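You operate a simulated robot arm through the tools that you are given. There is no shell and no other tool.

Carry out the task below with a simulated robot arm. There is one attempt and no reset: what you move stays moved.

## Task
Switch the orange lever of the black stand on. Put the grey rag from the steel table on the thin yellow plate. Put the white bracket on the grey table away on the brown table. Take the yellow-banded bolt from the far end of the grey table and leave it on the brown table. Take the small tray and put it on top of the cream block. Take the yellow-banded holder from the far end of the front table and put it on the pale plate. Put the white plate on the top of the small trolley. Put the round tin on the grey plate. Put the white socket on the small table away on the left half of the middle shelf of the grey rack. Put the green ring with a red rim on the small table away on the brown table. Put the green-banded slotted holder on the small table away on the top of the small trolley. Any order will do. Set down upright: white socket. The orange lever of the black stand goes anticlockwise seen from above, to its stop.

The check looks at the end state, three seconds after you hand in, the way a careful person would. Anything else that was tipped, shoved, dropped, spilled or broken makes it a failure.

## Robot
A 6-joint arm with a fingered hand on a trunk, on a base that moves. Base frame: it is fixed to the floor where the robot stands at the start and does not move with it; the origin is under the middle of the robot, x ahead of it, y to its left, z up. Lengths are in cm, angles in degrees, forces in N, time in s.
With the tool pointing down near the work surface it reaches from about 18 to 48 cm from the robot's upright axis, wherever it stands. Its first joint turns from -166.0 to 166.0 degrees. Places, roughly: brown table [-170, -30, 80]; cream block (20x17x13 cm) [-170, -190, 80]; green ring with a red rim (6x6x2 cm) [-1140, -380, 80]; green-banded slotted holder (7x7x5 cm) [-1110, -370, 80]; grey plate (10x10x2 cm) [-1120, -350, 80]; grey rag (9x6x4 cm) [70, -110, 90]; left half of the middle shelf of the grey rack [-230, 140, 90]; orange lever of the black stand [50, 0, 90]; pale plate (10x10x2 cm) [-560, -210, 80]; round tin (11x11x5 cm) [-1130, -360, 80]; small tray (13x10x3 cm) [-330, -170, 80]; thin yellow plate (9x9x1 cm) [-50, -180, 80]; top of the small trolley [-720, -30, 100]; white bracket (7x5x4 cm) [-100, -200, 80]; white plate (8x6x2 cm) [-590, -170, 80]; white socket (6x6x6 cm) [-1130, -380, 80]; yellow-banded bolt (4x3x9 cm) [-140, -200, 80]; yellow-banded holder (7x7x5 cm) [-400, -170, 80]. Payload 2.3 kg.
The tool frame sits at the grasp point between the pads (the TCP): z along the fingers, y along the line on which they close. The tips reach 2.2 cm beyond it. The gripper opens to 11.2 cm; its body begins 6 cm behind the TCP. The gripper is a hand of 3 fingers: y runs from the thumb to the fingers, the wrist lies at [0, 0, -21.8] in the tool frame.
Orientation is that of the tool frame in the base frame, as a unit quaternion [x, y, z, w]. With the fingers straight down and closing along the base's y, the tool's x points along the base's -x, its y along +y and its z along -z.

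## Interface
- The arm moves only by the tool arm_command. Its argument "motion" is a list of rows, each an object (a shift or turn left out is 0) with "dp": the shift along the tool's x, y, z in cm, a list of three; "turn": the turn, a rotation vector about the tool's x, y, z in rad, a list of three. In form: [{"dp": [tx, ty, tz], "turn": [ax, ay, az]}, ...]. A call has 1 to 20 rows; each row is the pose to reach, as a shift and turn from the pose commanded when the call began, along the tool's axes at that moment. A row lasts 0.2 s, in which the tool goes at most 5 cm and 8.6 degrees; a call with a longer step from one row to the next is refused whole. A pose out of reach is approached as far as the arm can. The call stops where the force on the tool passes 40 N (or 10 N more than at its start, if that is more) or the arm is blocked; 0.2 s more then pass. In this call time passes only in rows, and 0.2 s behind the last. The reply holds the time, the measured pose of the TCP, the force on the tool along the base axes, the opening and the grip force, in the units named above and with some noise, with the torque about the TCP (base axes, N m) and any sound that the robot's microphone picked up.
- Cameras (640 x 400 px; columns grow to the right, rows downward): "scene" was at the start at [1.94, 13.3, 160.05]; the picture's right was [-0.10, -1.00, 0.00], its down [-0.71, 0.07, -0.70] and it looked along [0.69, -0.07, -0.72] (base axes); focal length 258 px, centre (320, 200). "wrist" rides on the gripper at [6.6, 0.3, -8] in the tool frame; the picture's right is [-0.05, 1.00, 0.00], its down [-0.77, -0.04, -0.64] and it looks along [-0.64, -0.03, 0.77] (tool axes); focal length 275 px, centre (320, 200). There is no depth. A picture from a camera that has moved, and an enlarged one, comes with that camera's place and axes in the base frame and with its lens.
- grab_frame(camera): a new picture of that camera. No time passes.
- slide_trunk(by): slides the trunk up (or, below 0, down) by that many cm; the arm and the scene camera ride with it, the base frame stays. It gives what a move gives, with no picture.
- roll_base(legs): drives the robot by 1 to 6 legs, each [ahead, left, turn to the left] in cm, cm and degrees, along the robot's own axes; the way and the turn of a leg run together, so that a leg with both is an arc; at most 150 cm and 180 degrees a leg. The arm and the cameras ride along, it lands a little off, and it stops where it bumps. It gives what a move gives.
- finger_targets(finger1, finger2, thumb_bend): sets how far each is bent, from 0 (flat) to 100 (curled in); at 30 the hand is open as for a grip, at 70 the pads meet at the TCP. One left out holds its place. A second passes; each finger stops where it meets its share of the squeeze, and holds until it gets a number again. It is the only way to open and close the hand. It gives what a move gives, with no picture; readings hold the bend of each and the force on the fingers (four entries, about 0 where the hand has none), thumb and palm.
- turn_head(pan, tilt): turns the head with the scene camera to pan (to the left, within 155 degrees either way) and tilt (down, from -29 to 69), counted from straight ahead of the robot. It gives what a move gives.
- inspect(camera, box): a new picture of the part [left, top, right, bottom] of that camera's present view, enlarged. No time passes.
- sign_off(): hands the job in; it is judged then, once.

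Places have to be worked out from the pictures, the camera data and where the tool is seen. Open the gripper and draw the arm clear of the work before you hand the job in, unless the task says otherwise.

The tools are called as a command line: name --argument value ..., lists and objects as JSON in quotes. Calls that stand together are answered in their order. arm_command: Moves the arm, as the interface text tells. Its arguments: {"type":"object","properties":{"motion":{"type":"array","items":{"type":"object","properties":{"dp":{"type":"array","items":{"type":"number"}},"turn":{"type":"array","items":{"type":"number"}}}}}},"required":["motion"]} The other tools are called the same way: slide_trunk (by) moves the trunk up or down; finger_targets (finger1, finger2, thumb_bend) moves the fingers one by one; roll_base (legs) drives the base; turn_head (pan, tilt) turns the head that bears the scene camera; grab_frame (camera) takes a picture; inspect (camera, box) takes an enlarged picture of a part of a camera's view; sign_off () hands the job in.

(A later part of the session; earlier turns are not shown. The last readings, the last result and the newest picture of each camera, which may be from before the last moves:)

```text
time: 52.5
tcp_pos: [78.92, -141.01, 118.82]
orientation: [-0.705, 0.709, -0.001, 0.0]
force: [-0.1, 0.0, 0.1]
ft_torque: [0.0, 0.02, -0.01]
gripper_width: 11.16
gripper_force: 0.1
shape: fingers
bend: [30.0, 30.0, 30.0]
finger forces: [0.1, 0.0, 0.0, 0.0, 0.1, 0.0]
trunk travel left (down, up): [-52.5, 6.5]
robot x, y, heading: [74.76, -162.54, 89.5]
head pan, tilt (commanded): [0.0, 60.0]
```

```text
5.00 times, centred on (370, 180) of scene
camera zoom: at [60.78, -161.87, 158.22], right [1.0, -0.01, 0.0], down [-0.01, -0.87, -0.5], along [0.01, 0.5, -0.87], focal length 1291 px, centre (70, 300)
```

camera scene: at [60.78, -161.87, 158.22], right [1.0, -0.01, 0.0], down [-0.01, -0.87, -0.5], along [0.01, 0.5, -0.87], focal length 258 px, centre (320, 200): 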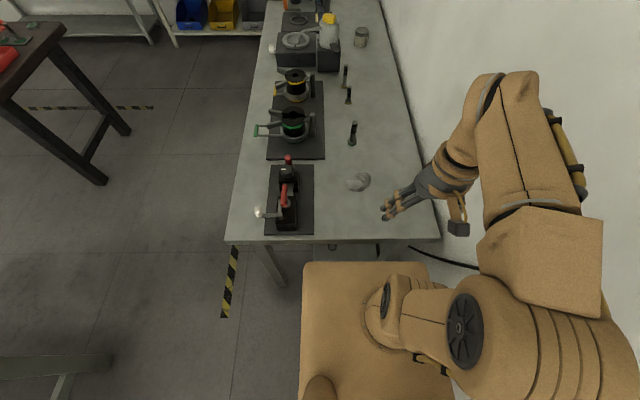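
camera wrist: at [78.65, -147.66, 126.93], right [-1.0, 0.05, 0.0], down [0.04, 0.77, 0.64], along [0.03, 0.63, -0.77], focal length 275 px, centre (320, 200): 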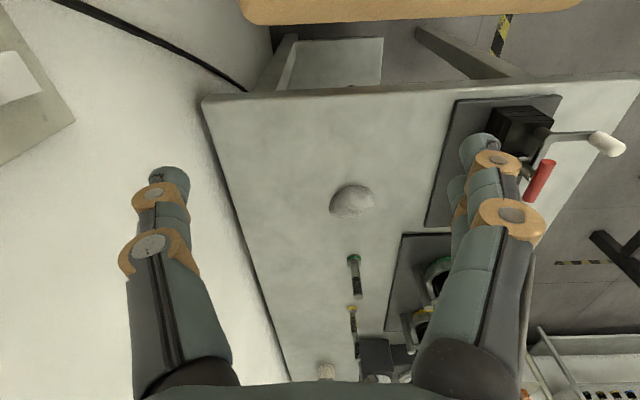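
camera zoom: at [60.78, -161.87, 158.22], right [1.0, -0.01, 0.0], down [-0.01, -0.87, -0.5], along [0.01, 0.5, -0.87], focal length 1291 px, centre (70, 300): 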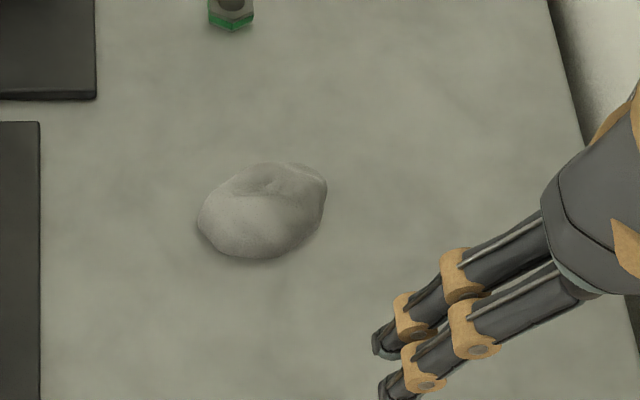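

The rag is elongated roughly along x (tilted ~25°), centre near (74.3, -113). I test the reach by moving above it with the tool still pointing down.

arm_command --motion '[{"dp": [-3.5, 0.6, 2]}, {"dp": [-7, 1.2, 4]}, {"dp": [-10.5, 1.8, 6]}, {"dp": [-14, 2.4, 8]}, {"dp": [-17.5, 3, 10.5]}, {"dp": [-21, 3.6, 13]}, {"dp": [-24.5, 4.2, 15.5]}, {"dp": [-28, 4.7, 18.5]}]'

grab_frame --camera "wrist"

```text
time: 54.3
tcp_pos: [74.38, -113.13, 100.32]
orientation: [-0.705, 0.709, -0.001, 0.0]
force: [0.1, 0.5, 0.5]
ft_torque: [-0.01, 0.03, 0.0]
gripper_width: 11.15
gripper_force: 0.1
shape: fingers
bend: [30.0, 30.0, 30.0]
finger forces: [0.0, 0.1, 0.1, 0.0, 0.1, 0.0]
trunk travel left (down, up): [-52.5, 6.5]
robot x, y, heading: [75.14, -162.9, 89.1]
head pan, tilt (commanded): [0.0, 60.0]
```

```text
taken
camera wrist: at [74.04, -119.68, 108.41], right [-1.0, 0.05, 0.0], down [0.04, 0.77, 0.63], along [0.03, 0.63, -0.77], focal length 275 px, centre (320, 200)
```

wrist: 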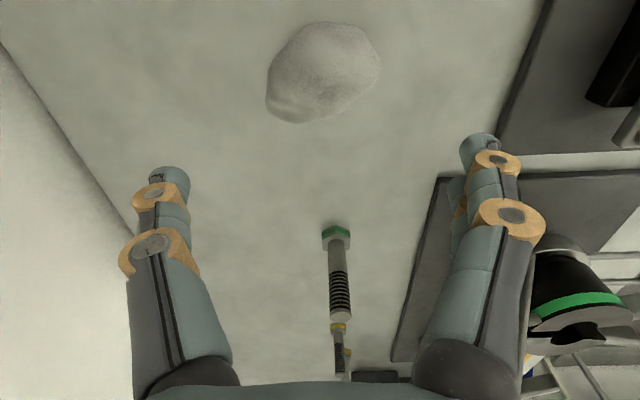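

The reach is fine (50 cm). Triangulation gives the rag centre at (74.1, -114.2), table top about z 85. I turn the hand ~50° to grip across the rag's short side and lower toward it.

arm_command --motion '[{"dp": [0.2, 0.05, 0.8], "turn": [0, 0, 0.145]}, {"dp": [0.4, 0.1, 1.6], "turn": [0, 0, 0.29]}, {"dp": [0.6, 0.15, 2.4], "turn": [0, 0, 0.435]}, {"dp": [0.8, 0.2, 3.2], "turn": [0, 0, 0.58]}, {"dp": [1.0, 0.25, 4.0], "turn": [0, 0, 0.725]}, {"dp": [1.07, 0.28, 5.3], "turn": [0, 0, 0.87]}]'

grab_frame --camera "wrist"

```text
time: 55.7
tcp_pos: [74.12, -114.2, 95.26]
orientation: [-0.34, 0.94, 0.0, -0.001]
force: [0.7, 0.0, 0.3]
ft_torque: [-0.02, 0.01, 0.0]
gripper_width: 11.14
gripper_force: 0.0
shape: fingers
bend: [30.0, 30.0, 30.0]
finger forces: [0.0, 0.0, 0.0, 0.0, 0.0, 0.1]
trunk travel left (down, up): [-52.5, 6.5]
robot x, y, heading: [74.71, -162.55, 89.3]
head pan, tilt (commanded): [0.0, 60.0]
```

```text
taken
camera wrist: at [68.89, -118.15, 103.19], right [-0.6, 0.8, 0.0], down [0.62, 0.47, 0.64], along [0.51, 0.38, -0.77], focal length 275 px, centre (320, 200)
```

wrist: 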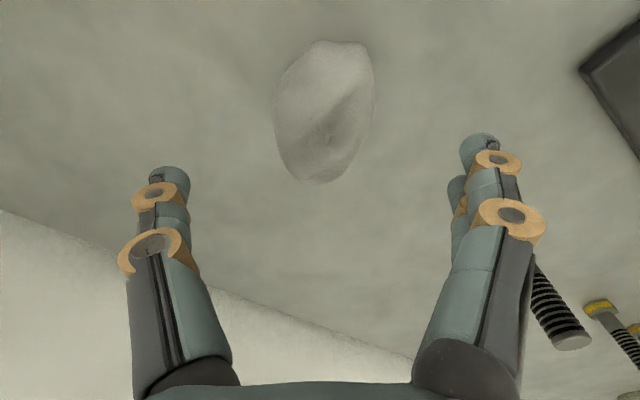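

The rag is centred between thumb and fingers with its narrow side across the grip. I descend to it.

arm_command --motion '[{"dp": [0, 0, 2.5]}, {"dp": [0, 0, 5]}, {"dp": [0, 0, 6.5]}, {"dp": [0, 0, 7.4]}]'

grab_frame --camera "wrist"

```text
time: 56.7
tcp_pos: [74.13, -114.38, 87.92]
orientation: [-0.342, 0.94, 0.003, 0.002]
force: [-0.8, 3.4, 17.4]
ft_torque: [-0.16, -0.18, -0.01]
gripper_width: 11.33
gripper_force: 8.3
shape: fingers
bend: [29.0, 29.0, 30.0]
finger forces: [3.2, 3.0, 0.0, 0.0, 10.8, 0.1]
trunk travel left (down, up): [-52.5, 6.5]
robot x, y, heading: [75.07, -163.04, 89.4]
head pan, tilt (commanded): [0.0, 60.0]
```

```text
taken
camera wrist: at [68.8, -118.35, 95.96], right [-0.6, 0.8, 0.0], down [0.62, 0.46, 0.64], along [0.51, 0.39, -0.77], focal length 275 px, centre (320, 200)
```

wrist: 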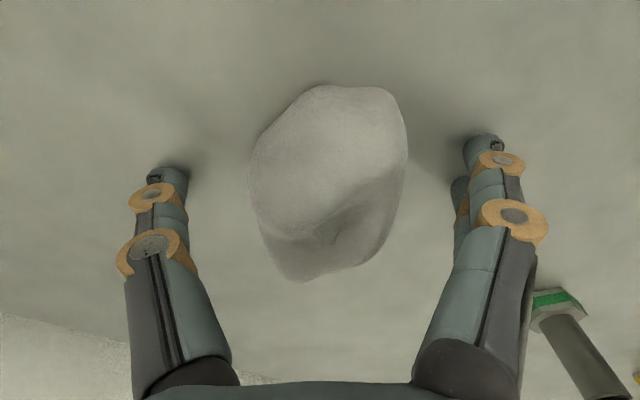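

The fingertips touch the table (17 N), so the table is at about z 85.8. I lift 0.8 cm and close on the rag.

arm_command --motion '[{"dp": [0, 0, -0.9]}]'

finger_targets --finger1 70 --finger2 70 --thumb_bend 70

grab_frame --camera "wrist"

```text
time: 57.1
tcp_pos: [74.12, -114.38, 88.55]
orientation: [-0.341, 0.94, -0.001, -0.001]
force: [1.1, 0.3, -0.3]
ft_torque: [0.04, 0.03, -0.01]
gripper_width: 11.2
gripper_force: 0.1
shape: fingers
bend: [30.0, 30.0, 30.0]
finger forces: [0.0, 0.0, 0.0, 0.1, 0.0, 0.0]
trunk travel left (down, up): [-52.5, 6.5]
robot x, y, heading: [75.04, -162.78, 89.4]
head pan, tilt (commanded): [0.0, 60.0]
```

```text
time: 58.1
tcp_pos: [74.07, -114.25, 88.75]
orientation: [-0.341, 0.94, 0.002, 0.0]
force: [-1.2, 3.0, 14.4]
ft_torque: [0.46, 0.35, -0.04]
gripper_width: 5.18
gripper_force: 25.9
shape: fingers
bend: [53.0, 53.0, 58.0]
finger forces: [17.0, 16.4, 0.0, 0.0, 18.9, 0.0]
trunk travel left (down, up): [-52.5, 6.5]
robot x, y, heading: [75.26, -162.69, 89.6]
head pan, tilt (commanded): [0.0, 60.0]
```

```text
taken
camera wrist: at [68.81, -118.26, 96.76], right [-0.6, 0.8, 0.0], down [0.62, 0.46, 0.64], along [0.51, 0.39, -0.77], focal length 275 px, centre (320, 200)
```

wrist: 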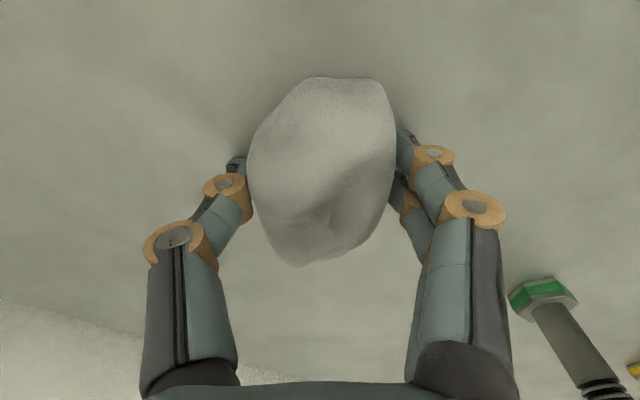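

The rag is gripped (5.2 cm, ~26 N). I lift it straight up.

arm_command --motion '[{"dp": [0, 0, -2]}, {"dp": [0, 0, -5]}, {"dp": [0, 0, -9]}, {"dp": [0, 0, -13]}, {"dp": [0, 0, -17]}, {"dp": [0, 0, -21]}, {"dp": [0, 0, -25]}]'

grab_frame --camera "wrist"

```text
time: 59.7
tcp_pos: [72.26, -116.11, 112.54]
orientation: [-0.34, 0.941, 0.002, 0.0]
force: [0.0, -0.2, 0.4]
ft_torque: [0.0, -0.02, 0.01]
gripper_width: 5.17
gripper_force: 19.6
shape: fingers
bend: [53.0, 53.0, 58.0]
finger forces: [9.7, 9.7, 0.0, 0.1, 19.3, 0.0]
out of reach, approached as far as the arm can: row 6, 7
trunk travel left (down, up): [-52.5, 6.5]
robot x, y, heading: [74.7, -163.06, 89.5]
head pan, tilt (commanded): [0.0, 60.0]
```

```text
taken
camera wrist: at [66.94, -119.96, 120.61], right [-0.6, 0.8, 0.0], down [0.62, 0.46, 0.64], along [0.51, 0.39, -0.77], focal length 275 px, centre (320, 200)
```

wrist: 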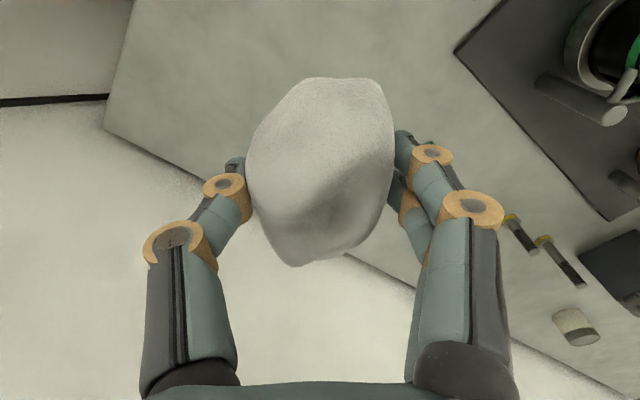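

The rag is secured. I retract the hand to a carry pose and plan to reach the yellow plate from the grey table's left end (facing -x).

arm_command --motion '[{"dp": [2.1, -3.2, -1.4], "turn": [0, 0, -0.145]}, {"dp": [4.2, -6.4, -2.8], "turn": [0, 0, -0.29]}, {"dp": [6.3, -9.6, -4.2], "turn": [0, 0, -0.435]}, {"dp": [8.5, -12.8, -5.6], "turn": [0, 0, -0.58]}, {"dp": [10.6, -16, -7], "turn": [0, 0, -0.725]}, {"dp": [12.78, -19.1, -8.5], "turn": [0, 0, -0.87]}]'

roll_base --legs '[[-12, 0, 0], [0, 70, 0]]'

turn_head --pan 90 --tilt 45

grab_frame --camera "scene"

```text
time: 61.1
tcp_pos: [74.78, -138.99, 121.07]
orientation: [-0.706, 0.708, 0.003, 0.001]
force: [0.8, -0.7, -0.6]
ft_torque: [0.04, 0.02, -0.02]
gripper_width: 5.08
gripper_force: 18.9
shape: fingers
bend: [53.0, 54.0, 59.0]
finger forces: [9.4, 9.4, 0.1, 0.0, 18.6, 0.0]
out of reach, approached as far as the arm can: row 1, 2, 3, 4
trunk travel left (down, up): [-52.5, 6.5]
robot x, y, heading: [75.0, -163.04, 89.6]
head pan, tilt (commanded): [0.0, 60.0]
```

```text
time: 65.8
tcp_pos: [5.18, -149.8, 121.03]
orientation: [-0.704, 0.71, 0.0, -0.001]
force: [0.0, -0.2, -0.5]
ft_torque: [0.0, 0.01, -0.03]
gripper_width: 5.06
gripper_force: 19.0
shape: fingers
bend: [53.0, 54.0, 59.0]
finger forces: [9.3, 9.3, 0.0, 0.0, 18.7, 0.0]
trunk travel left (down, up): [-52.5, 6.5]
robot x, y, heading: [5.73, -173.55, 89.5]
head pan, tilt (commanded): [0.0, 60.0]
```

```text
time: 67.4
tcp_pos: [5.21, -149.83, 121.08]
orientation: [-0.704, 0.71, 0.0, 0.0]
force: [0.1, -0.2, -0.2]
ft_torque: [0.04, -0.04, 0.02]
gripper_width: 5.09
gripper_force: 19.0
shape: fingers
bend: [53.0, 54.0, 59.0]
finger forces: [9.3, 9.3, 0.1, 0.0, 18.7, 0.0]
trunk travel left (down, up): [-52.5, 6.5]
robot x, y, heading: [5.37, -173.77, 89.2]
head pan, tilt (commanded): [90.0, 45.0]
```

```text
taken
camera scene: at [-17.01, -179.45, 160.17], right [0.01, 1.0, 0.0], down [0.71, -0.01, -0.71], along [-0.71, 0.01, -0.71], focal length 258 px, centre (320, 200)
```

scene: 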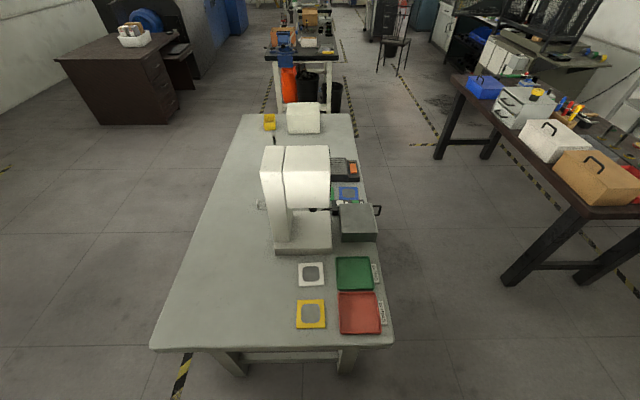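

The yellow plate is at about (-48, -182) near the table's left end (edge x ≈ -39.5). I turn to face -x and move up to it.

roll_base --legs '[[0, 0, 90], [13, 6, 0]]'

turn_head --pan 0 --tilt 60

grab_frame --camera "scene"

grab_frame --camera "wrist"

```text
time: 72.6
tcp_pos: [-31.8, -180.23, 121.03]
orientation: [1.0, 0.003, 0.001, 0.0]
force: [-0.6, 0.3, -1.3]
ft_torque: [-0.02, -0.03, 0.01]
gripper_width: 5.08
gripper_force: 18.7
shape: fingers
bend: [53.0, 54.0, 59.0]
finger forces: [9.3, 9.3, 0.2, 0.1, 18.6, 0.1]
trunk travel left (down, up): [-52.5, 6.5]
robot x, y, heading: [-7.6, -179.7, 180.1]
head pan, tilt (commanded): [90.0, 45.0]
```

```text
time: 74.2
tcp_pos: [-31.69, -180.28, 121.09]
orientation: [1.0, 0.002, 0.0, 0.0]
force: [-0.2, 0.4, -0.4]
ft_torque: [0.02, -0.01, 0.01]
gripper_width: 5.09
gripper_force: 18.6
shape: fingers
bend: [53.0, 54.0, 59.0]
finger forces: [9.3, 9.3, 0.0, 0.0, 18.6, 0.0]
trunk travel left (down, up): [-52.5, 6.5]
robot x, y, heading: [-7.95, -179.78, 179.9]
head pan, tilt (commanded): [0.0, 60.0]
```

```text
taken
camera scene: at [-8.44, -193.92, 158.23], right [0.0, 1.0, 0.0], down [0.87, 0.0, -0.5], along [-0.5, 0.0, -0.87], focal length 258 px, centre (320, 200)
```

scene: 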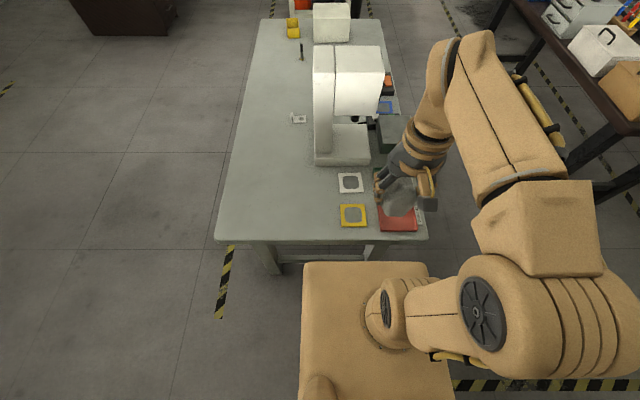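

```text
taken
camera wrist: at [-25.06, -180.4, 129.06], right [-0.04, -1.0, 0.0], down [-0.77, 0.03, 0.64], along [-0.64, 0.03, -0.77], focal length 275 px, centre (320, 200)
```

wrist: 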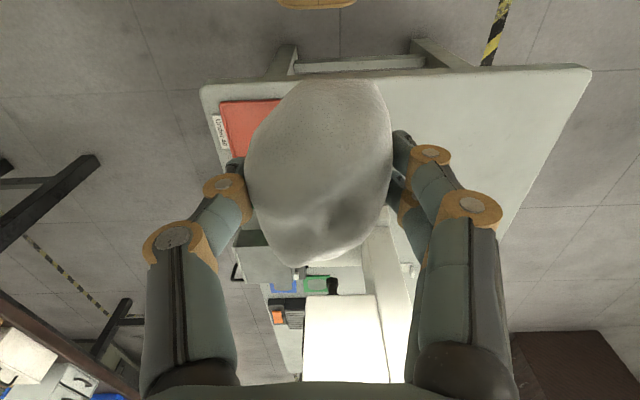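

I enlarge the plates to fix the yellow plate's position precisely.

inspect --camera "scene" --box '[310, 160, 410, 245]'

inspect --camera "scene" --box '[250, 0, 410, 140]'

```text
4.71 times, centred on (360, 202) of scene
camera zoom: at [-8.44, -193.92, 158.23], right [0.0, 1.0, 0.0], down [0.87, 0.0, -0.5], along [-0.5, 0.0, -0.87], focal length 1215 px, centre (132, 188)
```

zoom: 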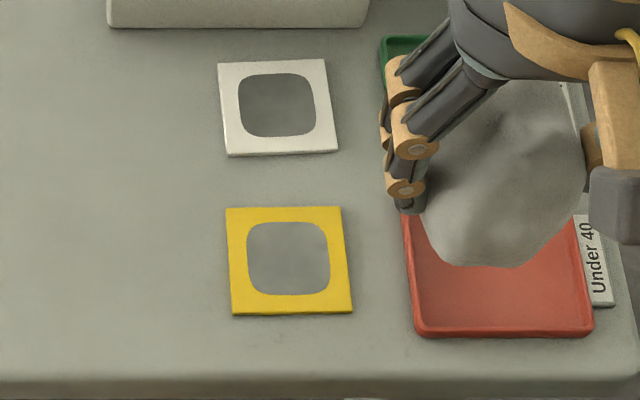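

```text
2.86 times, centred on (330, 70) of scene
camera zoom: at [-8.44, -193.92, 158.23], right [0.0, 1.0, 0.0], down [0.87, 0.0, -0.5], along [-0.5, 0.0, -0.87], focal length 738 px, centre (291, 571)
```

zoom: 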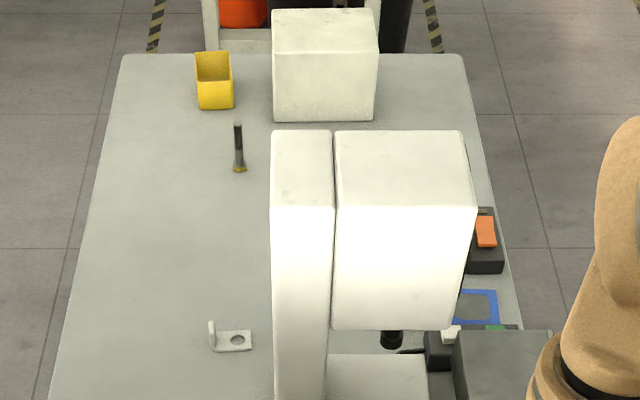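

Table height here looks like 76–78; the plate centre is near (-49, -182). I move the rag above the plate and check from the scene camera.

arm_command --motion '[{"dp": [-3, 0.3, 3]}, {"dp": [-6, 0.6, 7]}, {"dp": [-9, 0.9, 11]}, {"dp": [-12, 1.3, 15]}, {"dp": [-15, 1.6, 19]}, {"dp": [-17.3, 1.9, 23]}]'

grab_frame --camera "wrist"

inspect --camera "scene" --box '[290, 140, 450, 260]'

```text
refused: row 4 steps farther than a row can; nothing moved
```

```text
taken
camera wrist: at [-25.06, -180.4, 129.06], right [-0.04, -1.0, 0.0], down [-0.77, 0.03, 0.64], along [-0.64, 0.03, -0.77], focal length 275 px, centre (320, 200)
```

wrist: 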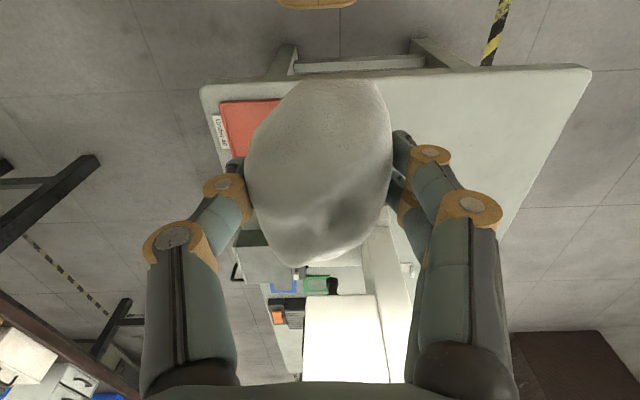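

```text
3.33 times, centred on (370, 200) of scene
camera zoom: at [-8.44, -193.92, 158.23], right [0.0, 1.0, 0.0], down [0.87, 0.0, -0.5], along [-0.5, 0.0, -0.87], focal length 860 px, centre (153, 200)
```

zoom: 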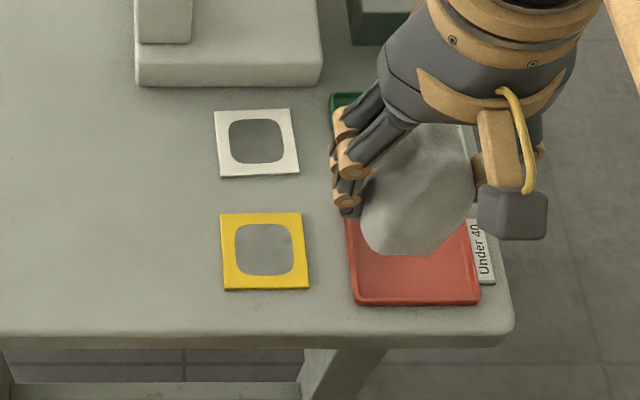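

The step was just over 5 cm; I repeat with smaller rows.

arm_command --motion '[{"dp": [-2.5, 0.3, 3]}, {"dp": [-5, 0.6, 6.5]}, {"dp": [-7.5, 0.9, 10]}, {"dp": [-10, 1.2, 13.5]}, {"dp": [-12.5, 1.5, 17]}, {"dp": [-15, 1.7, 20]}, {"dp": [-17.3, 1.9, 23]}]'

grab_frame --camera "wrist"

inspect --camera "scene" --box '[290, 140, 450, 260]'

```text
time: 75.8
tcp_pos: [-49.18, -182.03, 98.0]
orientation: [1.0, 0.003, 0.001, 0.0]
force: [0.4, -0.3, -0.4]
ft_torque: [-0.01, -0.02, 0.0]
gripper_width: 5.05
gripper_force: 18.6
shape: fingers
bend: [53.0, 54.0, 59.0]
finger forces: [9.2, 9.2, 0.0, 0.0, 18.5, 0.0]
trunk travel left (down, up): [-52.5, 6.5]
robot x, y, heading: [-7.64, -179.59, 179.9]
head pan, tilt (commanded): [0.0, 60.0]
```

```text
taken
camera wrist: at [-42.67, -182.23, 106.05], right [-0.04, -1.0, 0.0], down [-0.77, 0.03, 0.64], along [-0.64, 0.03, -0.77], focal length 275 px, centre (320, 200)
```

wrist: 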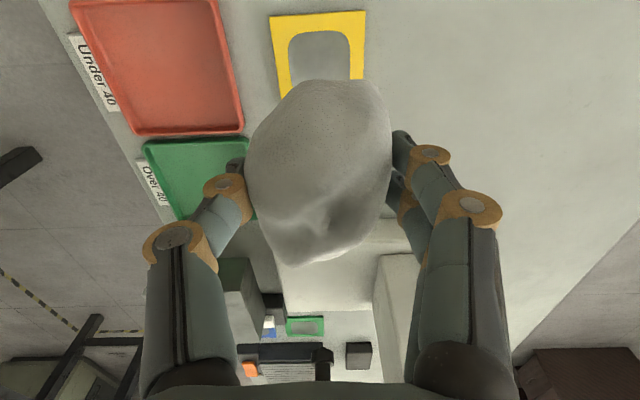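

```text
3.33 times, centred on (370, 200) of scene
camera zoom: at [-8.57, -193.93, 158.22], right [0.0, 1.0, 0.0], down [0.87, 0.0, -0.5], along [-0.5, 0.0, -0.87], focal length 860 px, centre (153, 200)
```

zoom: 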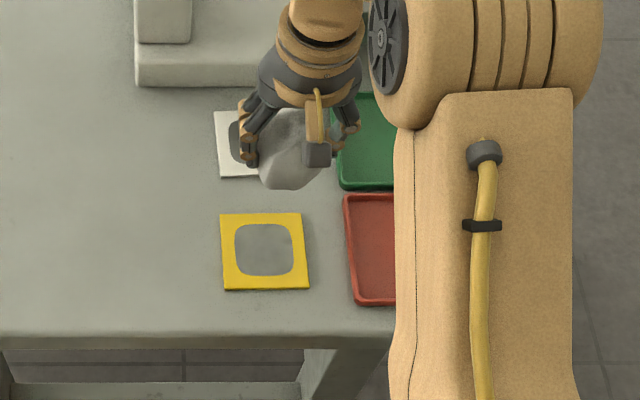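

From the wrist view the plate centre is about (-50.2, -181.9), its top near z 75.5. I shift 1 cm and descend, finishing in small steps.

arm_command --motion '[{"dp": [-0.5, 0, 4]}, {"dp": [-1.0, 0, 8]}, {"dp": [-1.0, 0, 12]}, {"dp": [-1.0, -0.1, 15]}, {"dp": [-1.0, -0.1, 17]}]'

inspect --camera "scene" --box '[290, 140, 450, 260]'

grab_frame --camera "wrist"

```text
time: 77.0
tcp_pos: [-50.03, -182.06, 81.1]
orientation: [1.0, 0.003, 0.0, 0.0]
force: [0.0, -0.4, -0.1]
ft_torque: [-0.03, 0.02, -0.01]
gripper_width: 5.04
gripper_force: 18.4
shape: fingers
bend: [53.0, 54.0, 59.0]
finger forces: [9.2, 9.2, 0.1, 0.0, 18.6, 0.1]
trunk travel left (down, up): [-52.5, 6.5]
robot x, y, heading: [-7.89, -179.82, 180.0]
head pan, tilt (commanded): [0.0, 60.0]
```

```text
3.33 times, centred on (370, 200) of scene
camera zoom: at [-8.48, -193.92, 158.23], right [0.0, 1.0, 0.0], down [0.87, 0.0, -0.5], along [-0.5, 0.0, -0.87], focal length 860 px, centre (153, 200)
```

zoom: 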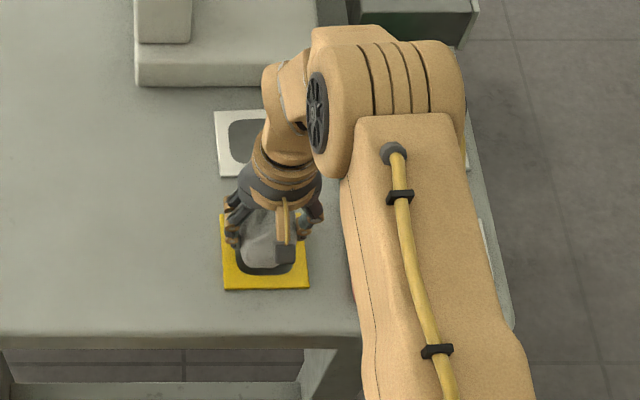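

```text
taken
camera wrist: at [-43.39, -182.22, 89.07], right [-0.04, -1.0, 0.0], down [-0.77, 0.03, 0.64], along [-0.64, 0.03, -0.77], focal length 275 px, centre (320, 200)
```

wrist: 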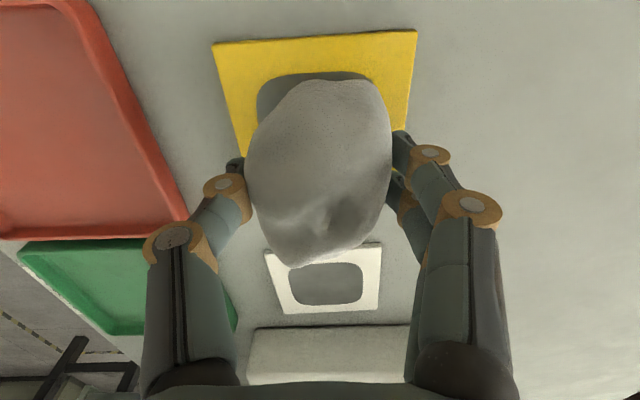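

The plate's near edge puts its top at z ≈ 75.3, centre (-50.1, -181.9) — aligned. I lower the last centimetres in small steps.

arm_command --motion '[{"dp": [0, 0, 1.5]}, {"dp": [0, 0, 2.2]}, {"dp": [0, 0, 2.6]}]'

```text
time: 77.8
tcp_pos: [-49.92, -182.08, 78.52]
orientation: [1.0, 0.003, -0.001, 0.0]
force: [0.1, -0.9, -0.7]
ft_torque: [-0.02, -0.01, -0.01]
gripper_width: 5.05
gripper_force: 18.1
shape: fingers
bend: [53.0, 54.0, 59.0]
finger forces: [9.1, 9.4, 0.0, 0.0, 18.6, 0.0]
trunk travel left (down, up): [-52.5, 6.5]
robot x, y, heading: [-7.58, -179.85, 179.8]
head pan, tilt (commanded): [0.0, 60.0]
```

No contact yet; I go down a little further in fine steps.

arm_command --motion '[{"dp": [0, 0, 0.25]}, {"dp": [0, 0, 0.5]}]'

```text
time: 78.6
tcp_pos: [-50.03, -182.06, 78.32]
orientation: [1.0, 0.003, -0.005, 0.001]
force: [6.2, 0.3, 26.1]
ft_torque: [-0.63, -0.24, 0.11]
gripper_width: 5.04
gripper_force: 31.4
shape: fingers
bend: [57.0, 57.0, 59.0]
finger forces: [23.9, 19.0, 0.0, 0.1, 20.0, 0.0]
trunk travel left (down, up): [-52.5, 6.5]
robot x, y, heading: [-7.59, -179.81, 179.9]
head pan, tilt (commanded): [0.0, 60.0]
stopped in row 2: the force on the tool passed its limit at 42 N (the readings are from after the stop); the commanded pose is now the measured one
```

Contact with the plate. I ease up slightly and open the fingers partway.

arm_command --motion '[{"dp": [0, 0, -0.3]}]'

finger_targets --finger1 42 --finger2 42 --thumb_bend 44

grab_frame --camera "wrist"

```text
time: 79.0
tcp_pos: [-50.23, -182.07, 78.23]
orientation: [1.0, 0.003, -0.003, 0.001]
force: [2.0, -0.5, 7.2]
ft_torque: [-0.23, -0.1, 0.06]
gripper_width: 5.09
gripper_force: 21.5
shape: fingers
bend: [56.0, 56.0, 59.0]
finger forces: [12.8, 11.5, 0.0, 0.0, 19.2, 0.0]
trunk travel left (down, up): [-52.5, 6.5]
robot x, y, heading: [-7.46, -179.88, 179.9]
head pan, tilt (commanded): [0.0, 60.0]
```

```text
time: 80.0
tcp_pos: [-50.24, -182.07, 78.28]
orientation: [1.0, 0.003, -0.002, 0.001]
force: [-0.6, -0.5, 0.0]
ft_torque: [-0.01, -0.03, 0.01]
gripper_width: 7.47
gripper_force: 0.2
shape: fingers
bend: [42.0, 42.0, 44.0]
finger forces: [0.0, 0.0, 0.0, 0.0, 0.0, 0.0]
trunk travel left (down, up): [-52.5, 6.5]
robot x, y, heading: [-7.43, -179.72, 179.6]
head pan, tilt (commanded): [0.0, 60.0]
```

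```text
taken
camera wrist: at [-43.61, -182.25, 86.31], right [-0.04, -1.0, 0.0], down [-0.77, 0.03, 0.64], along [-0.64, 0.03, -0.77], focal length 275 px, centre (320, 200)
```

wrist: 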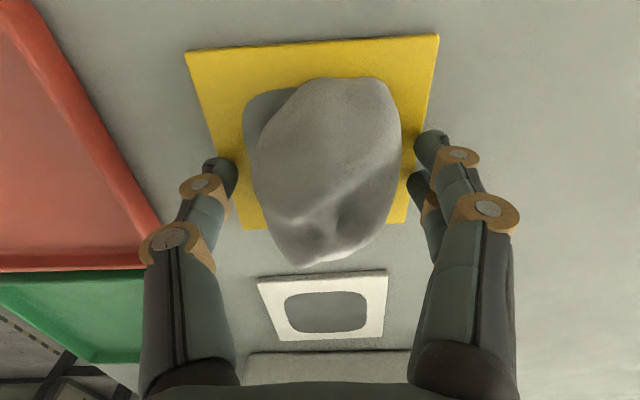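

The rag is released on the plate. I lift straight up and check.

arm_command --motion '[{"dp": [0, 0, -3]}, {"dp": [0, 0, -7]}, {"dp": [0, 0, -11]}, {"dp": [2, 0, -15]}, {"dp": [5, 0, -19]}, {"dp": [8, 0, -23]}, {"dp": [11, 0, -27]}, {"dp": [14, 0, -31]}]'

grab_frame --camera "wrist"

inspect --camera "scene" --box '[290, 140, 450, 260]'

```text
time: 81.8
tcp_pos: [-36.11, -182.14, 109.46]
orientation: [1.0, 0.003, -0.003, 0.001]
force: [0.6, 0.3, 0.6]
ft_torque: [0.01, 0.02, -0.02]
gripper_width: 7.47
gripper_force: 0.1
shape: fingers
bend: [42.0, 42.0, 44.0]
finger forces: [0.0, 0.1, 0.0, 0.0, 0.1, 0.0]
trunk travel left (down, up): [-52.5, 6.5]
robot x, y, heading: [-7.53, -179.76, 179.6]
head pan, tilt (commanded): [0.0, 60.0]
```

```text
taken
camera wrist: at [-29.35, -182.35, 117.5], right [-0.04, -1.0, 0.0], down [-0.77, 0.03, 0.64], along [-0.64, 0.03, -0.77], focal length 275 px, centre (320, 200)
```

wrist: 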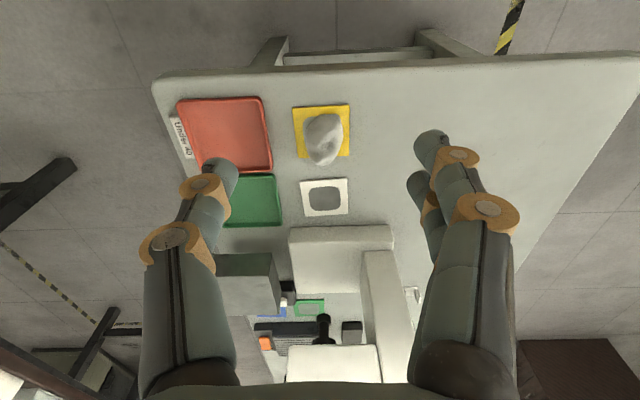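

```text
3.33 times, centred on (370, 200) of scene
camera zoom: at [-8.28, -193.91, 158.22], right [0.0, 1.0, 0.0], down [0.87, 0.0, -0.5], along [-0.5, 0.0, -0.87], focal length 860 px, centre (153, 200)
```

zoom: 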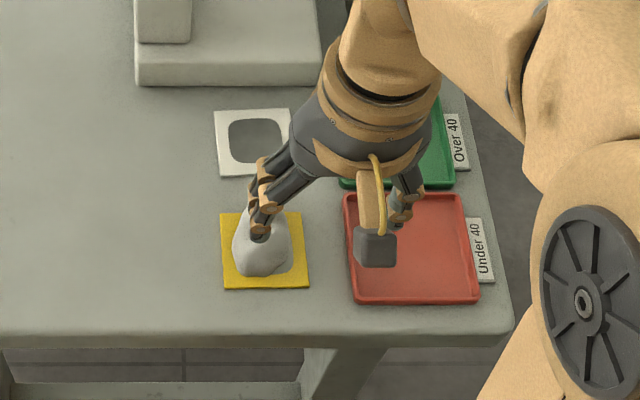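

The rag lies on the yellow plate. Next are the white bracket (~(-98, -203)) and the bolt (~(-144, -204)), which I'll reach from behind the table (y < -227), so I drive around.

arm_command --motion '[{"dp": [2, 1, -4]}, {"dp": [4, 2.3, -8.5]}]'

roll_base --legs '[[-4, 0, 0], [0, 80, 0], [0, 0, -90], [0, 92, 0]]'

turn_head --pan -15 --tilt 55

grab_frame --camera "scene"

grab_frame --camera "wrist"

```text
refused: row 2 steps farther than a row can; nothing moved
```

```text
time: 94.9
tcp_pos: [-98.87, -233.69, 109.4]
orientation: [0.717, -0.697, -0.002, -0.002]
force: [0.0, -0.4, 0.1]
ft_torque: [-0.02, 0.0, 0.01]
gripper_width: 7.46
gripper_force: 0.0
shape: fingers
bend: [42.0, 42.0, 44.0]
finger forces: [0.0, 0.0, 0.0, 0.1, 0.1, 0.1]
trunk travel left (down, up): [-52.5, 6.5]
robot x, y, heading: [-95.89, -262.21, 91.1]
head pan, tilt (commanded): [0.0, 60.0]
```

```text
time: 95.7
tcp_pos: [-98.8, -233.66, 109.38]
orientation: [0.717, -0.697, -0.003, -0.001]
force: [-0.4, -1.0, -0.2]
ft_torque: [0.0, -0.01, 0.0]
gripper_width: 7.47
gripper_force: 0.0
shape: fingers
bend: [42.0, 42.0, 44.0]
finger forces: [0.0, 0.0, 0.0, 0.0, 0.1, 0.1]
trunk travel left (down, up): [-52.5, 6.5]
robot x, y, heading: [-96.07, -261.89, 91.2]
head pan, tilt (commanded): [-15.0, 55.0]
```

```text
taken
camera scene: at [-108.16, -261.52, 158.83], right [0.97, -0.24, 0.0], down [-0.19, -0.8, -0.57], along [0.14, 0.56, -0.82], focal length 258 px, centre (320, 200)
```

scene: 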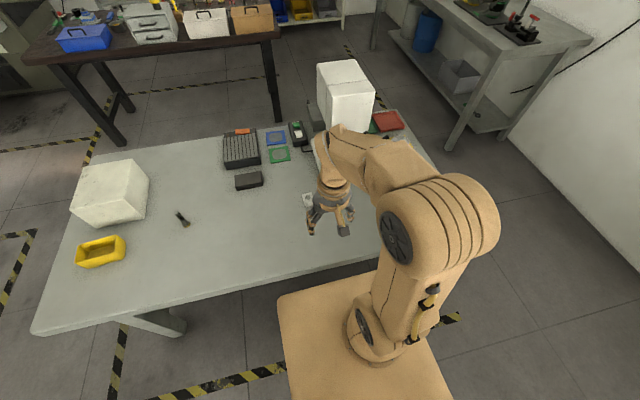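

```text
taken
camera wrist: at [-98.94, -240.35, 117.46], right [-1.0, 0.02, 0.0], down [0.02, 0.77, 0.64], along [0.01, 0.64, -0.77], focal length 275 px, centre (320, 200)
```

wrist: 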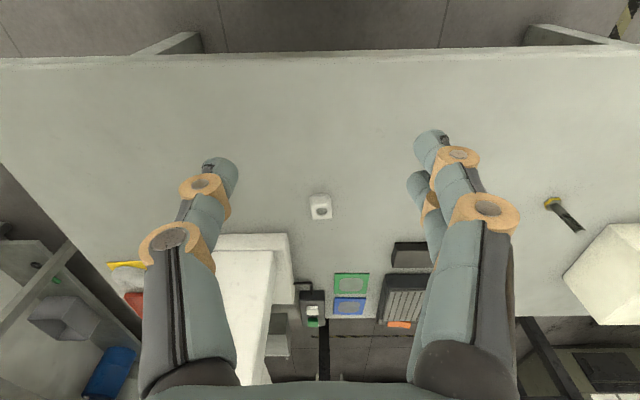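

Wrist view shows the bracket at about (-98.4, -203) and the bolt to the left. I zoom in on both to see their shapes.

inspect --camera "wrist" --box '[280, 170, 360, 240]'

inspect --camera "wrist" --box '[520, 170, 640, 250]'

inspect --camera "scene" --box '[50, 140, 250, 280]'

```text
5.71 times, centred on (320, 205) of wrist
camera zoom: at [-98.94, -240.35, 117.46], right [-1.0, 0.02, 0.0], down [0.02, 0.77, 0.64], along [0.01, 0.64, -0.77], focal length 1573 px, centre (320, 171)
```

zoom: 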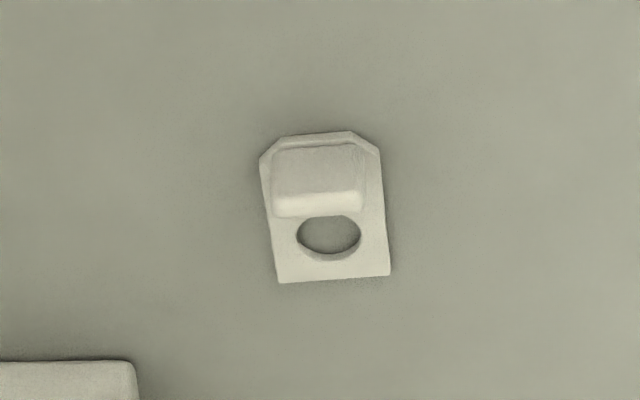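

```text
5.00 times, centred on (580, 210) of wrist
camera zoom: at [-98.94, -240.35, 117.46], right [-1.0, 0.02, 0.0], down [0.02, 0.77, 0.64], along [0.01, 0.64, -0.77], focal length 1376 px, centre (-980, 150)
```

zoom: 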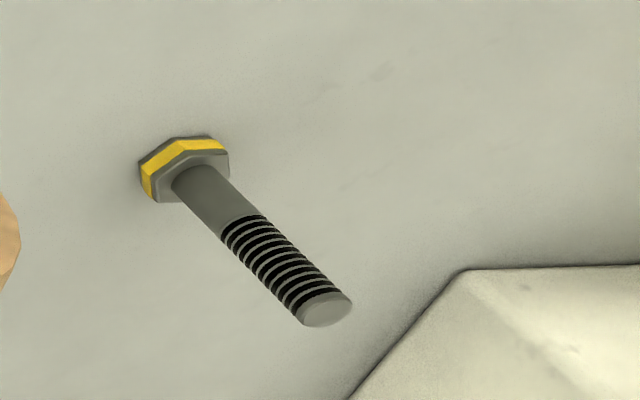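

```text
2.86 times, centred on (150, 210) of scene
camera zoom: at [-108.16, -261.52, 158.83], right [0.97, -0.24, 0.0], down [-0.19, -0.8, -0.57], along [0.14, 0.56, -0.82], focal length 738 px, centre (806, 171)
```

zoom: 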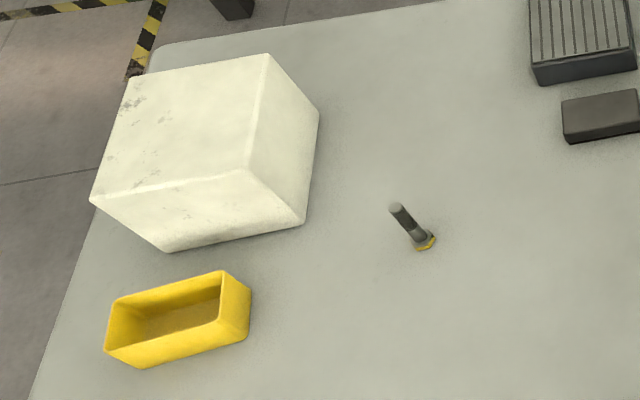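

The bracket has an upright tab at its near end around (-98.4, -206.2); I'll pinch that tab front-to-back. I roll ahead 8 cm (only the low base goes under the table edge) and lower the trunk 10 cm.

roll_base --legs '[[8, 1, -1]]'

slide_trunk --by -10

finger_targets --finger1 48 --finger2 48 --thumb_bend 48

grab_frame --camera "wrist"

```text
time: 96.7
tcp_pos: [-99.49, -225.73, 109.33]
orientation: [0.71, -0.704, -0.002, -0.002]
force: [0.4, 0.0, -0.5]
ft_torque: [-0.05, 0.0, 0.0]
gripper_width: 7.48
gripper_force: 0.0
shape: fingers
bend: [42.0, 42.0, 44.0]
finger forces: [0.0, 0.0, 0.1, 0.0, 0.0, 0.0]
trunk travel left (down, up): [-52.5, 6.5]
robot x, y, heading: [-96.96, -254.08, 90.0]
head pan, tilt (commanded): [-15.0, 55.0]
```

```text
time: 98.1
tcp_pos: [-99.39, -225.84, 99.44]
orientation: [0.711, -0.704, -0.002, -0.001]
force: [-0.6, -0.3, -0.4]
ft_torque: [0.02, 0.0, -0.01]
gripper_width: 7.47
gripper_force: 0.2
shape: fingers
bend: [42.0, 42.0, 44.0]
finger forces: [0.0, 0.0, 0.0, 0.0, 0.0, 0.0]
trunk travel left (down, up): [-42.5, 16.5]
robot x, y, heading: [-96.66, -254.33, 90.0]
head pan, tilt (commanded): [-15.0, 55.0]
```

```text
time: 99.1
tcp_pos: [-99.54, -225.71, 99.39]
orientation: [0.711, -0.704, -0.002, -0.001]
force: [-0.8, 0.4, 0.3]
ft_torque: [-0.01, 0.02, -0.03]
gripper_width: 6.13
gripper_force: 0.1
shape: fingers
bend: [48.0, 48.0, 48.0]
finger forces: [0.0, 0.1, 0.0, 0.0, 0.1, 0.1]
trunk travel left (down, up): [-42.5, 16.5]
robot x, y, heading: [-96.73, -254.47, 90.1]
head pan, tilt (commanded): [-15.0, 55.0]
```

```text
taken
camera wrist: at [-99.66, -232.33, 107.46], right [-1.0, 0.04, 0.0], down [0.03, 0.77, 0.64], along [0.02, 0.64, -0.77], focal length 275 px, centre (320, 200)
```

wrist: 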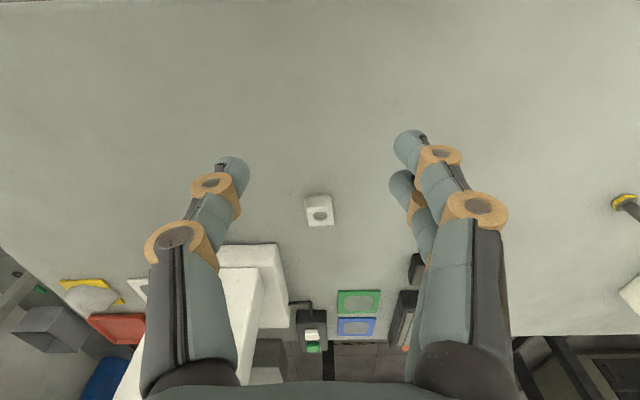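

Now I bring the hand over the tab while turning it 90° so thumb and fingers straddle the tab front-to-back.

arm_command --motion '[{"dp": [-1.8, -0.1, 0.9], "turn": [0, 0, 0.1428]}, {"dp": [-3.6, -0.2, 1.8], "turn": [0, 0, 0.2856]}, {"dp": [-5.4, -0.3, 2.7], "turn": [0, 0, 0.4284]}, {"dp": [-7.2, -0.4, 3.6], "turn": [0, 0, 0.5712]}, {"dp": [-9, -0.5, 4.5], "turn": [0, 0, 0.714]}, {"dp": [-10.8, -0.6, 5.4], "turn": [0, 0, 0.8568]}, {"dp": [-12.6, -0.7, 6.3], "turn": [0, 0, 0.9996]}, {"dp": [-14.4, -0.8, 7.2], "turn": [0, 0, 1.1424]}, {"dp": [-16.2, -1.0, 8.1], "turn": [0, 0, 1.2852]}, {"dp": [-18, -1.1, 8.8], "turn": [0, 0, 1.428]}, {"dp": [-19.5, -1.27, 9.4], "turn": [0, 0, 1.5708]}]'

grab_frame --camera "wrist"

grab_frame --camera "scene"

```text
time: 101.5
tcp_pos: [-98.31, -206.24, 90.19]
orientation: [-0.003, 1.0, 0.003, 0.0]
force: [-0.3, 0.2, 0.6]
ft_torque: [-0.01, 0.03, 0.02]
gripper_width: 6.15
gripper_force: 0.1
shape: fingers
bend: [48.0, 48.0, 48.0]
finger forces: [0.0, 0.0, 0.1, 0.0, 0.0, 0.0]
trunk travel left (down, up): [-42.5, 16.5]
robot x, y, heading: [-96.99, -254.07, 90.5]
head pan, tilt (commanded): [-15.0, 55.0]
```

```text
taken
camera wrist: at [-104.97, -205.92, 98.23], right [0.04, 1.0, 0.01], down [0.77, -0.03, 0.64], along [0.63, -0.02, -0.77], focal length 275 px, centre (320, 200)
```

wrist: 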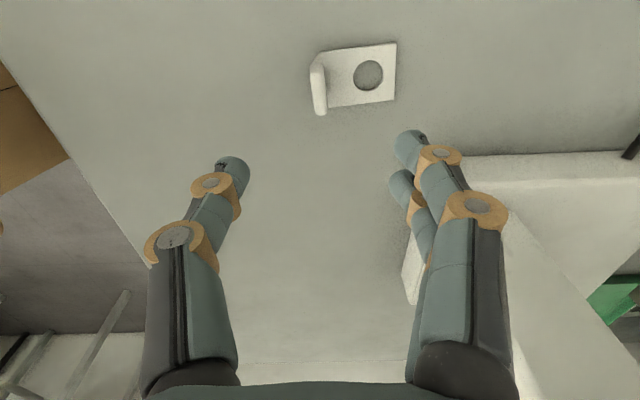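

```text
taken
camera scene: at [-109.25, -253.29, 148.83], right [0.97, -0.26, 0.0], down [-0.21, -0.79, -0.57], along [0.15, 0.55, -0.82], focal length 258 px, centre (320, 200)
```

scene: 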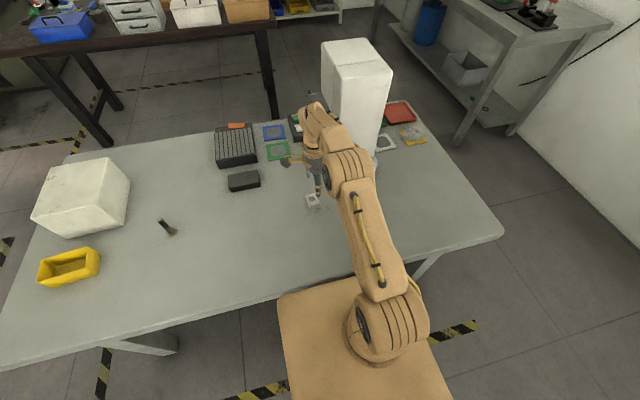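

The tab is centred between thumb and fingers. I descend so the tips stop just above the bracket's base plate.

arm_command --motion '[{"dp": [0, 0, 3]}, {"dp": [0, 0, 6]}, {"dp": [0, 0, 9]}, {"dp": [0, 0, 11]}, {"dp": [0, 0, 11.6]}]'

grab_frame --camera "wrist"

```text
time: 102.7
tcp_pos: [-98.24, -206.13, 78.55]
orientation: [-0.003, 1.0, 0.003, -0.001]
force: [0.0, 0.5, 0.1]
ft_torque: [0.01, -0.03, -0.03]
gripper_width: 6.12
gripper_force: 0.0
shape: fingers
bend: [48.0, 48.0, 48.0]
finger forces: [0.0, 0.1, 0.0, 0.0, 0.1, 0.1]
trunk travel left (down, up): [-42.5, 16.5]
robot x, y, heading: [-96.97, -254.24, 90.0]
head pan, tilt (commanded): [-15.0, 55.0]
```

```text
taken
camera wrist: at [-104.92, -205.84, 86.58], right [0.04, 1.0, 0.01], down [0.77, -0.03, 0.63], along [0.63, -0.02, -0.77], focal length 275 px, centre (320, 200)
```

wrist: 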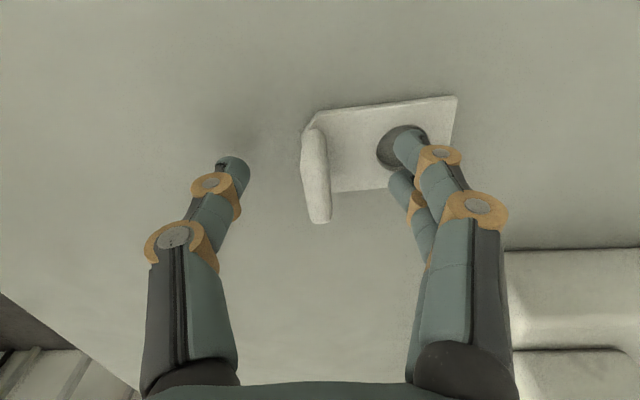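

Tab centre is about 0.75 cm toward -x from the tool; I shift and close on the tab.

arm_command --motion '[{"dp": [0.75, 0, 0.2]}]'

finger_targets --finger1 74 --finger2 74 --thumb_bend 74

grab_frame --camera "wrist"

```text
time: 103.1
tcp_pos: [-99.05, -206.22, 78.27]
orientation: [-0.005, 1.0, 0.003, 0.0]
force: [0.9, 0.9, 0.1]
ft_torque: [0.01, 0.02, 0.0]
gripper_width: 6.13
gripper_force: 0.1
shape: fingers
bend: [48.0, 48.0, 48.0]
finger forces: [0.0, 0.1, 0.0, 0.0, 0.1, 0.0]
trunk travel left (down, up): [-42.5, 16.5]
robot x, y, heading: [-96.84, -253.86, 89.9]
head pan, tilt (commanded): [-15.0, 55.0]
```

```text
time: 104.1
tcp_pos: [-99.09, -206.14, 78.31]
orientation: [-0.004, 1.0, 0.002, -0.001]
force: [0.3, -0.1, 0.1]
ft_torque: [0.03, -0.03, 0.0]
gripper_width: 0.67
gripper_force: 8.2
shape: fingers
bend: [72.0, 71.0, 69.0]
finger forces: [4.1, 4.1, 0.0, 0.0, 8.3, 0.0]
trunk travel left (down, up): [-42.5, 16.5]
robot x, y, heading: [-96.55, -254.62, 90.0]
head pan, tilt (commanded): [-15.0, 55.0]
```

```text
taken
camera wrist: at [-105.69, -205.84, 86.41], right [0.04, 1.0, 0.01], down [0.77, -0.03, 0.63], along [0.63, -0.02, -0.77], focal length 275 px, centre (320, 200)
```

wrist: 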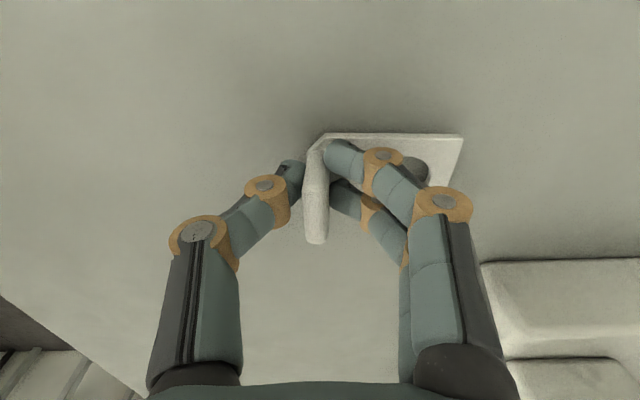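

The tab is pinched (0.67 cm, 8 N). I squeeze a bit firmer and then lift a little to test.

finger_targets --finger1 88 --finger2 88 --thumb_bend 88

arm_command --motion '[{"dp": [0, 0, -2]}, {"dp": [0, 0, -5]}, {"dp": [0, 0, -9]}, {"dp": [0, 0, -13]}]'

grab_frame --camera "wrist"

```text
time: 105.1
tcp_pos: [-99.09, -206.14, 78.32]
orientation: [-0.005, 1.0, 0.002, -0.001]
force: [-0.5, 0.0, -0.3]
ft_torque: [0.0, 0.02, 0.01]
gripper_width: 0.55
gripper_force: 25.4
shape: fingers
bend: [76.0, 76.0, 70.0]
finger forces: [13.3, 12.1, 0.1, 0.0, 25.2, 0.0]
trunk travel left (down, up): [-42.5, 16.5]
robot x, y, heading: [-96.95, -254.48, 90.2]
head pan, tilt (commanded): [-15.0, 55.0]
```

```text
time: 106.1
tcp_pos: [-99.14, -206.07, 91.4]
orientation: [-0.004, 1.0, 0.002, 0.001]
force: [0.1, 0.9, -0.2]
ft_torque: [0.0, -0.02, 0.04]
gripper_width: 0.59
gripper_force: 25.2
shape: fingers
bend: [76.0, 76.0, 70.0]
finger forces: [13.4, 12.4, 0.0, 0.0, 25.1, 0.0]
trunk travel left (down, up): [-42.5, 16.5]
robot x, y, heading: [-96.98, -254.35, 90.2]
head pan, tilt (commanded): [-15.0, 55.0]
```

```text
taken
camera wrist: at [-105.72, -205.81, 99.54], right [0.04, 1.0, 0.01], down [0.77, -0.03, 0.64], along [0.63, -0.02, -0.77], focal length 275 px, centre (320, 200)
```

wrist: 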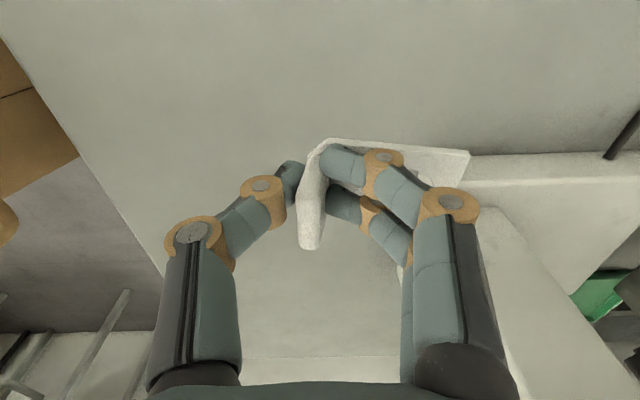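

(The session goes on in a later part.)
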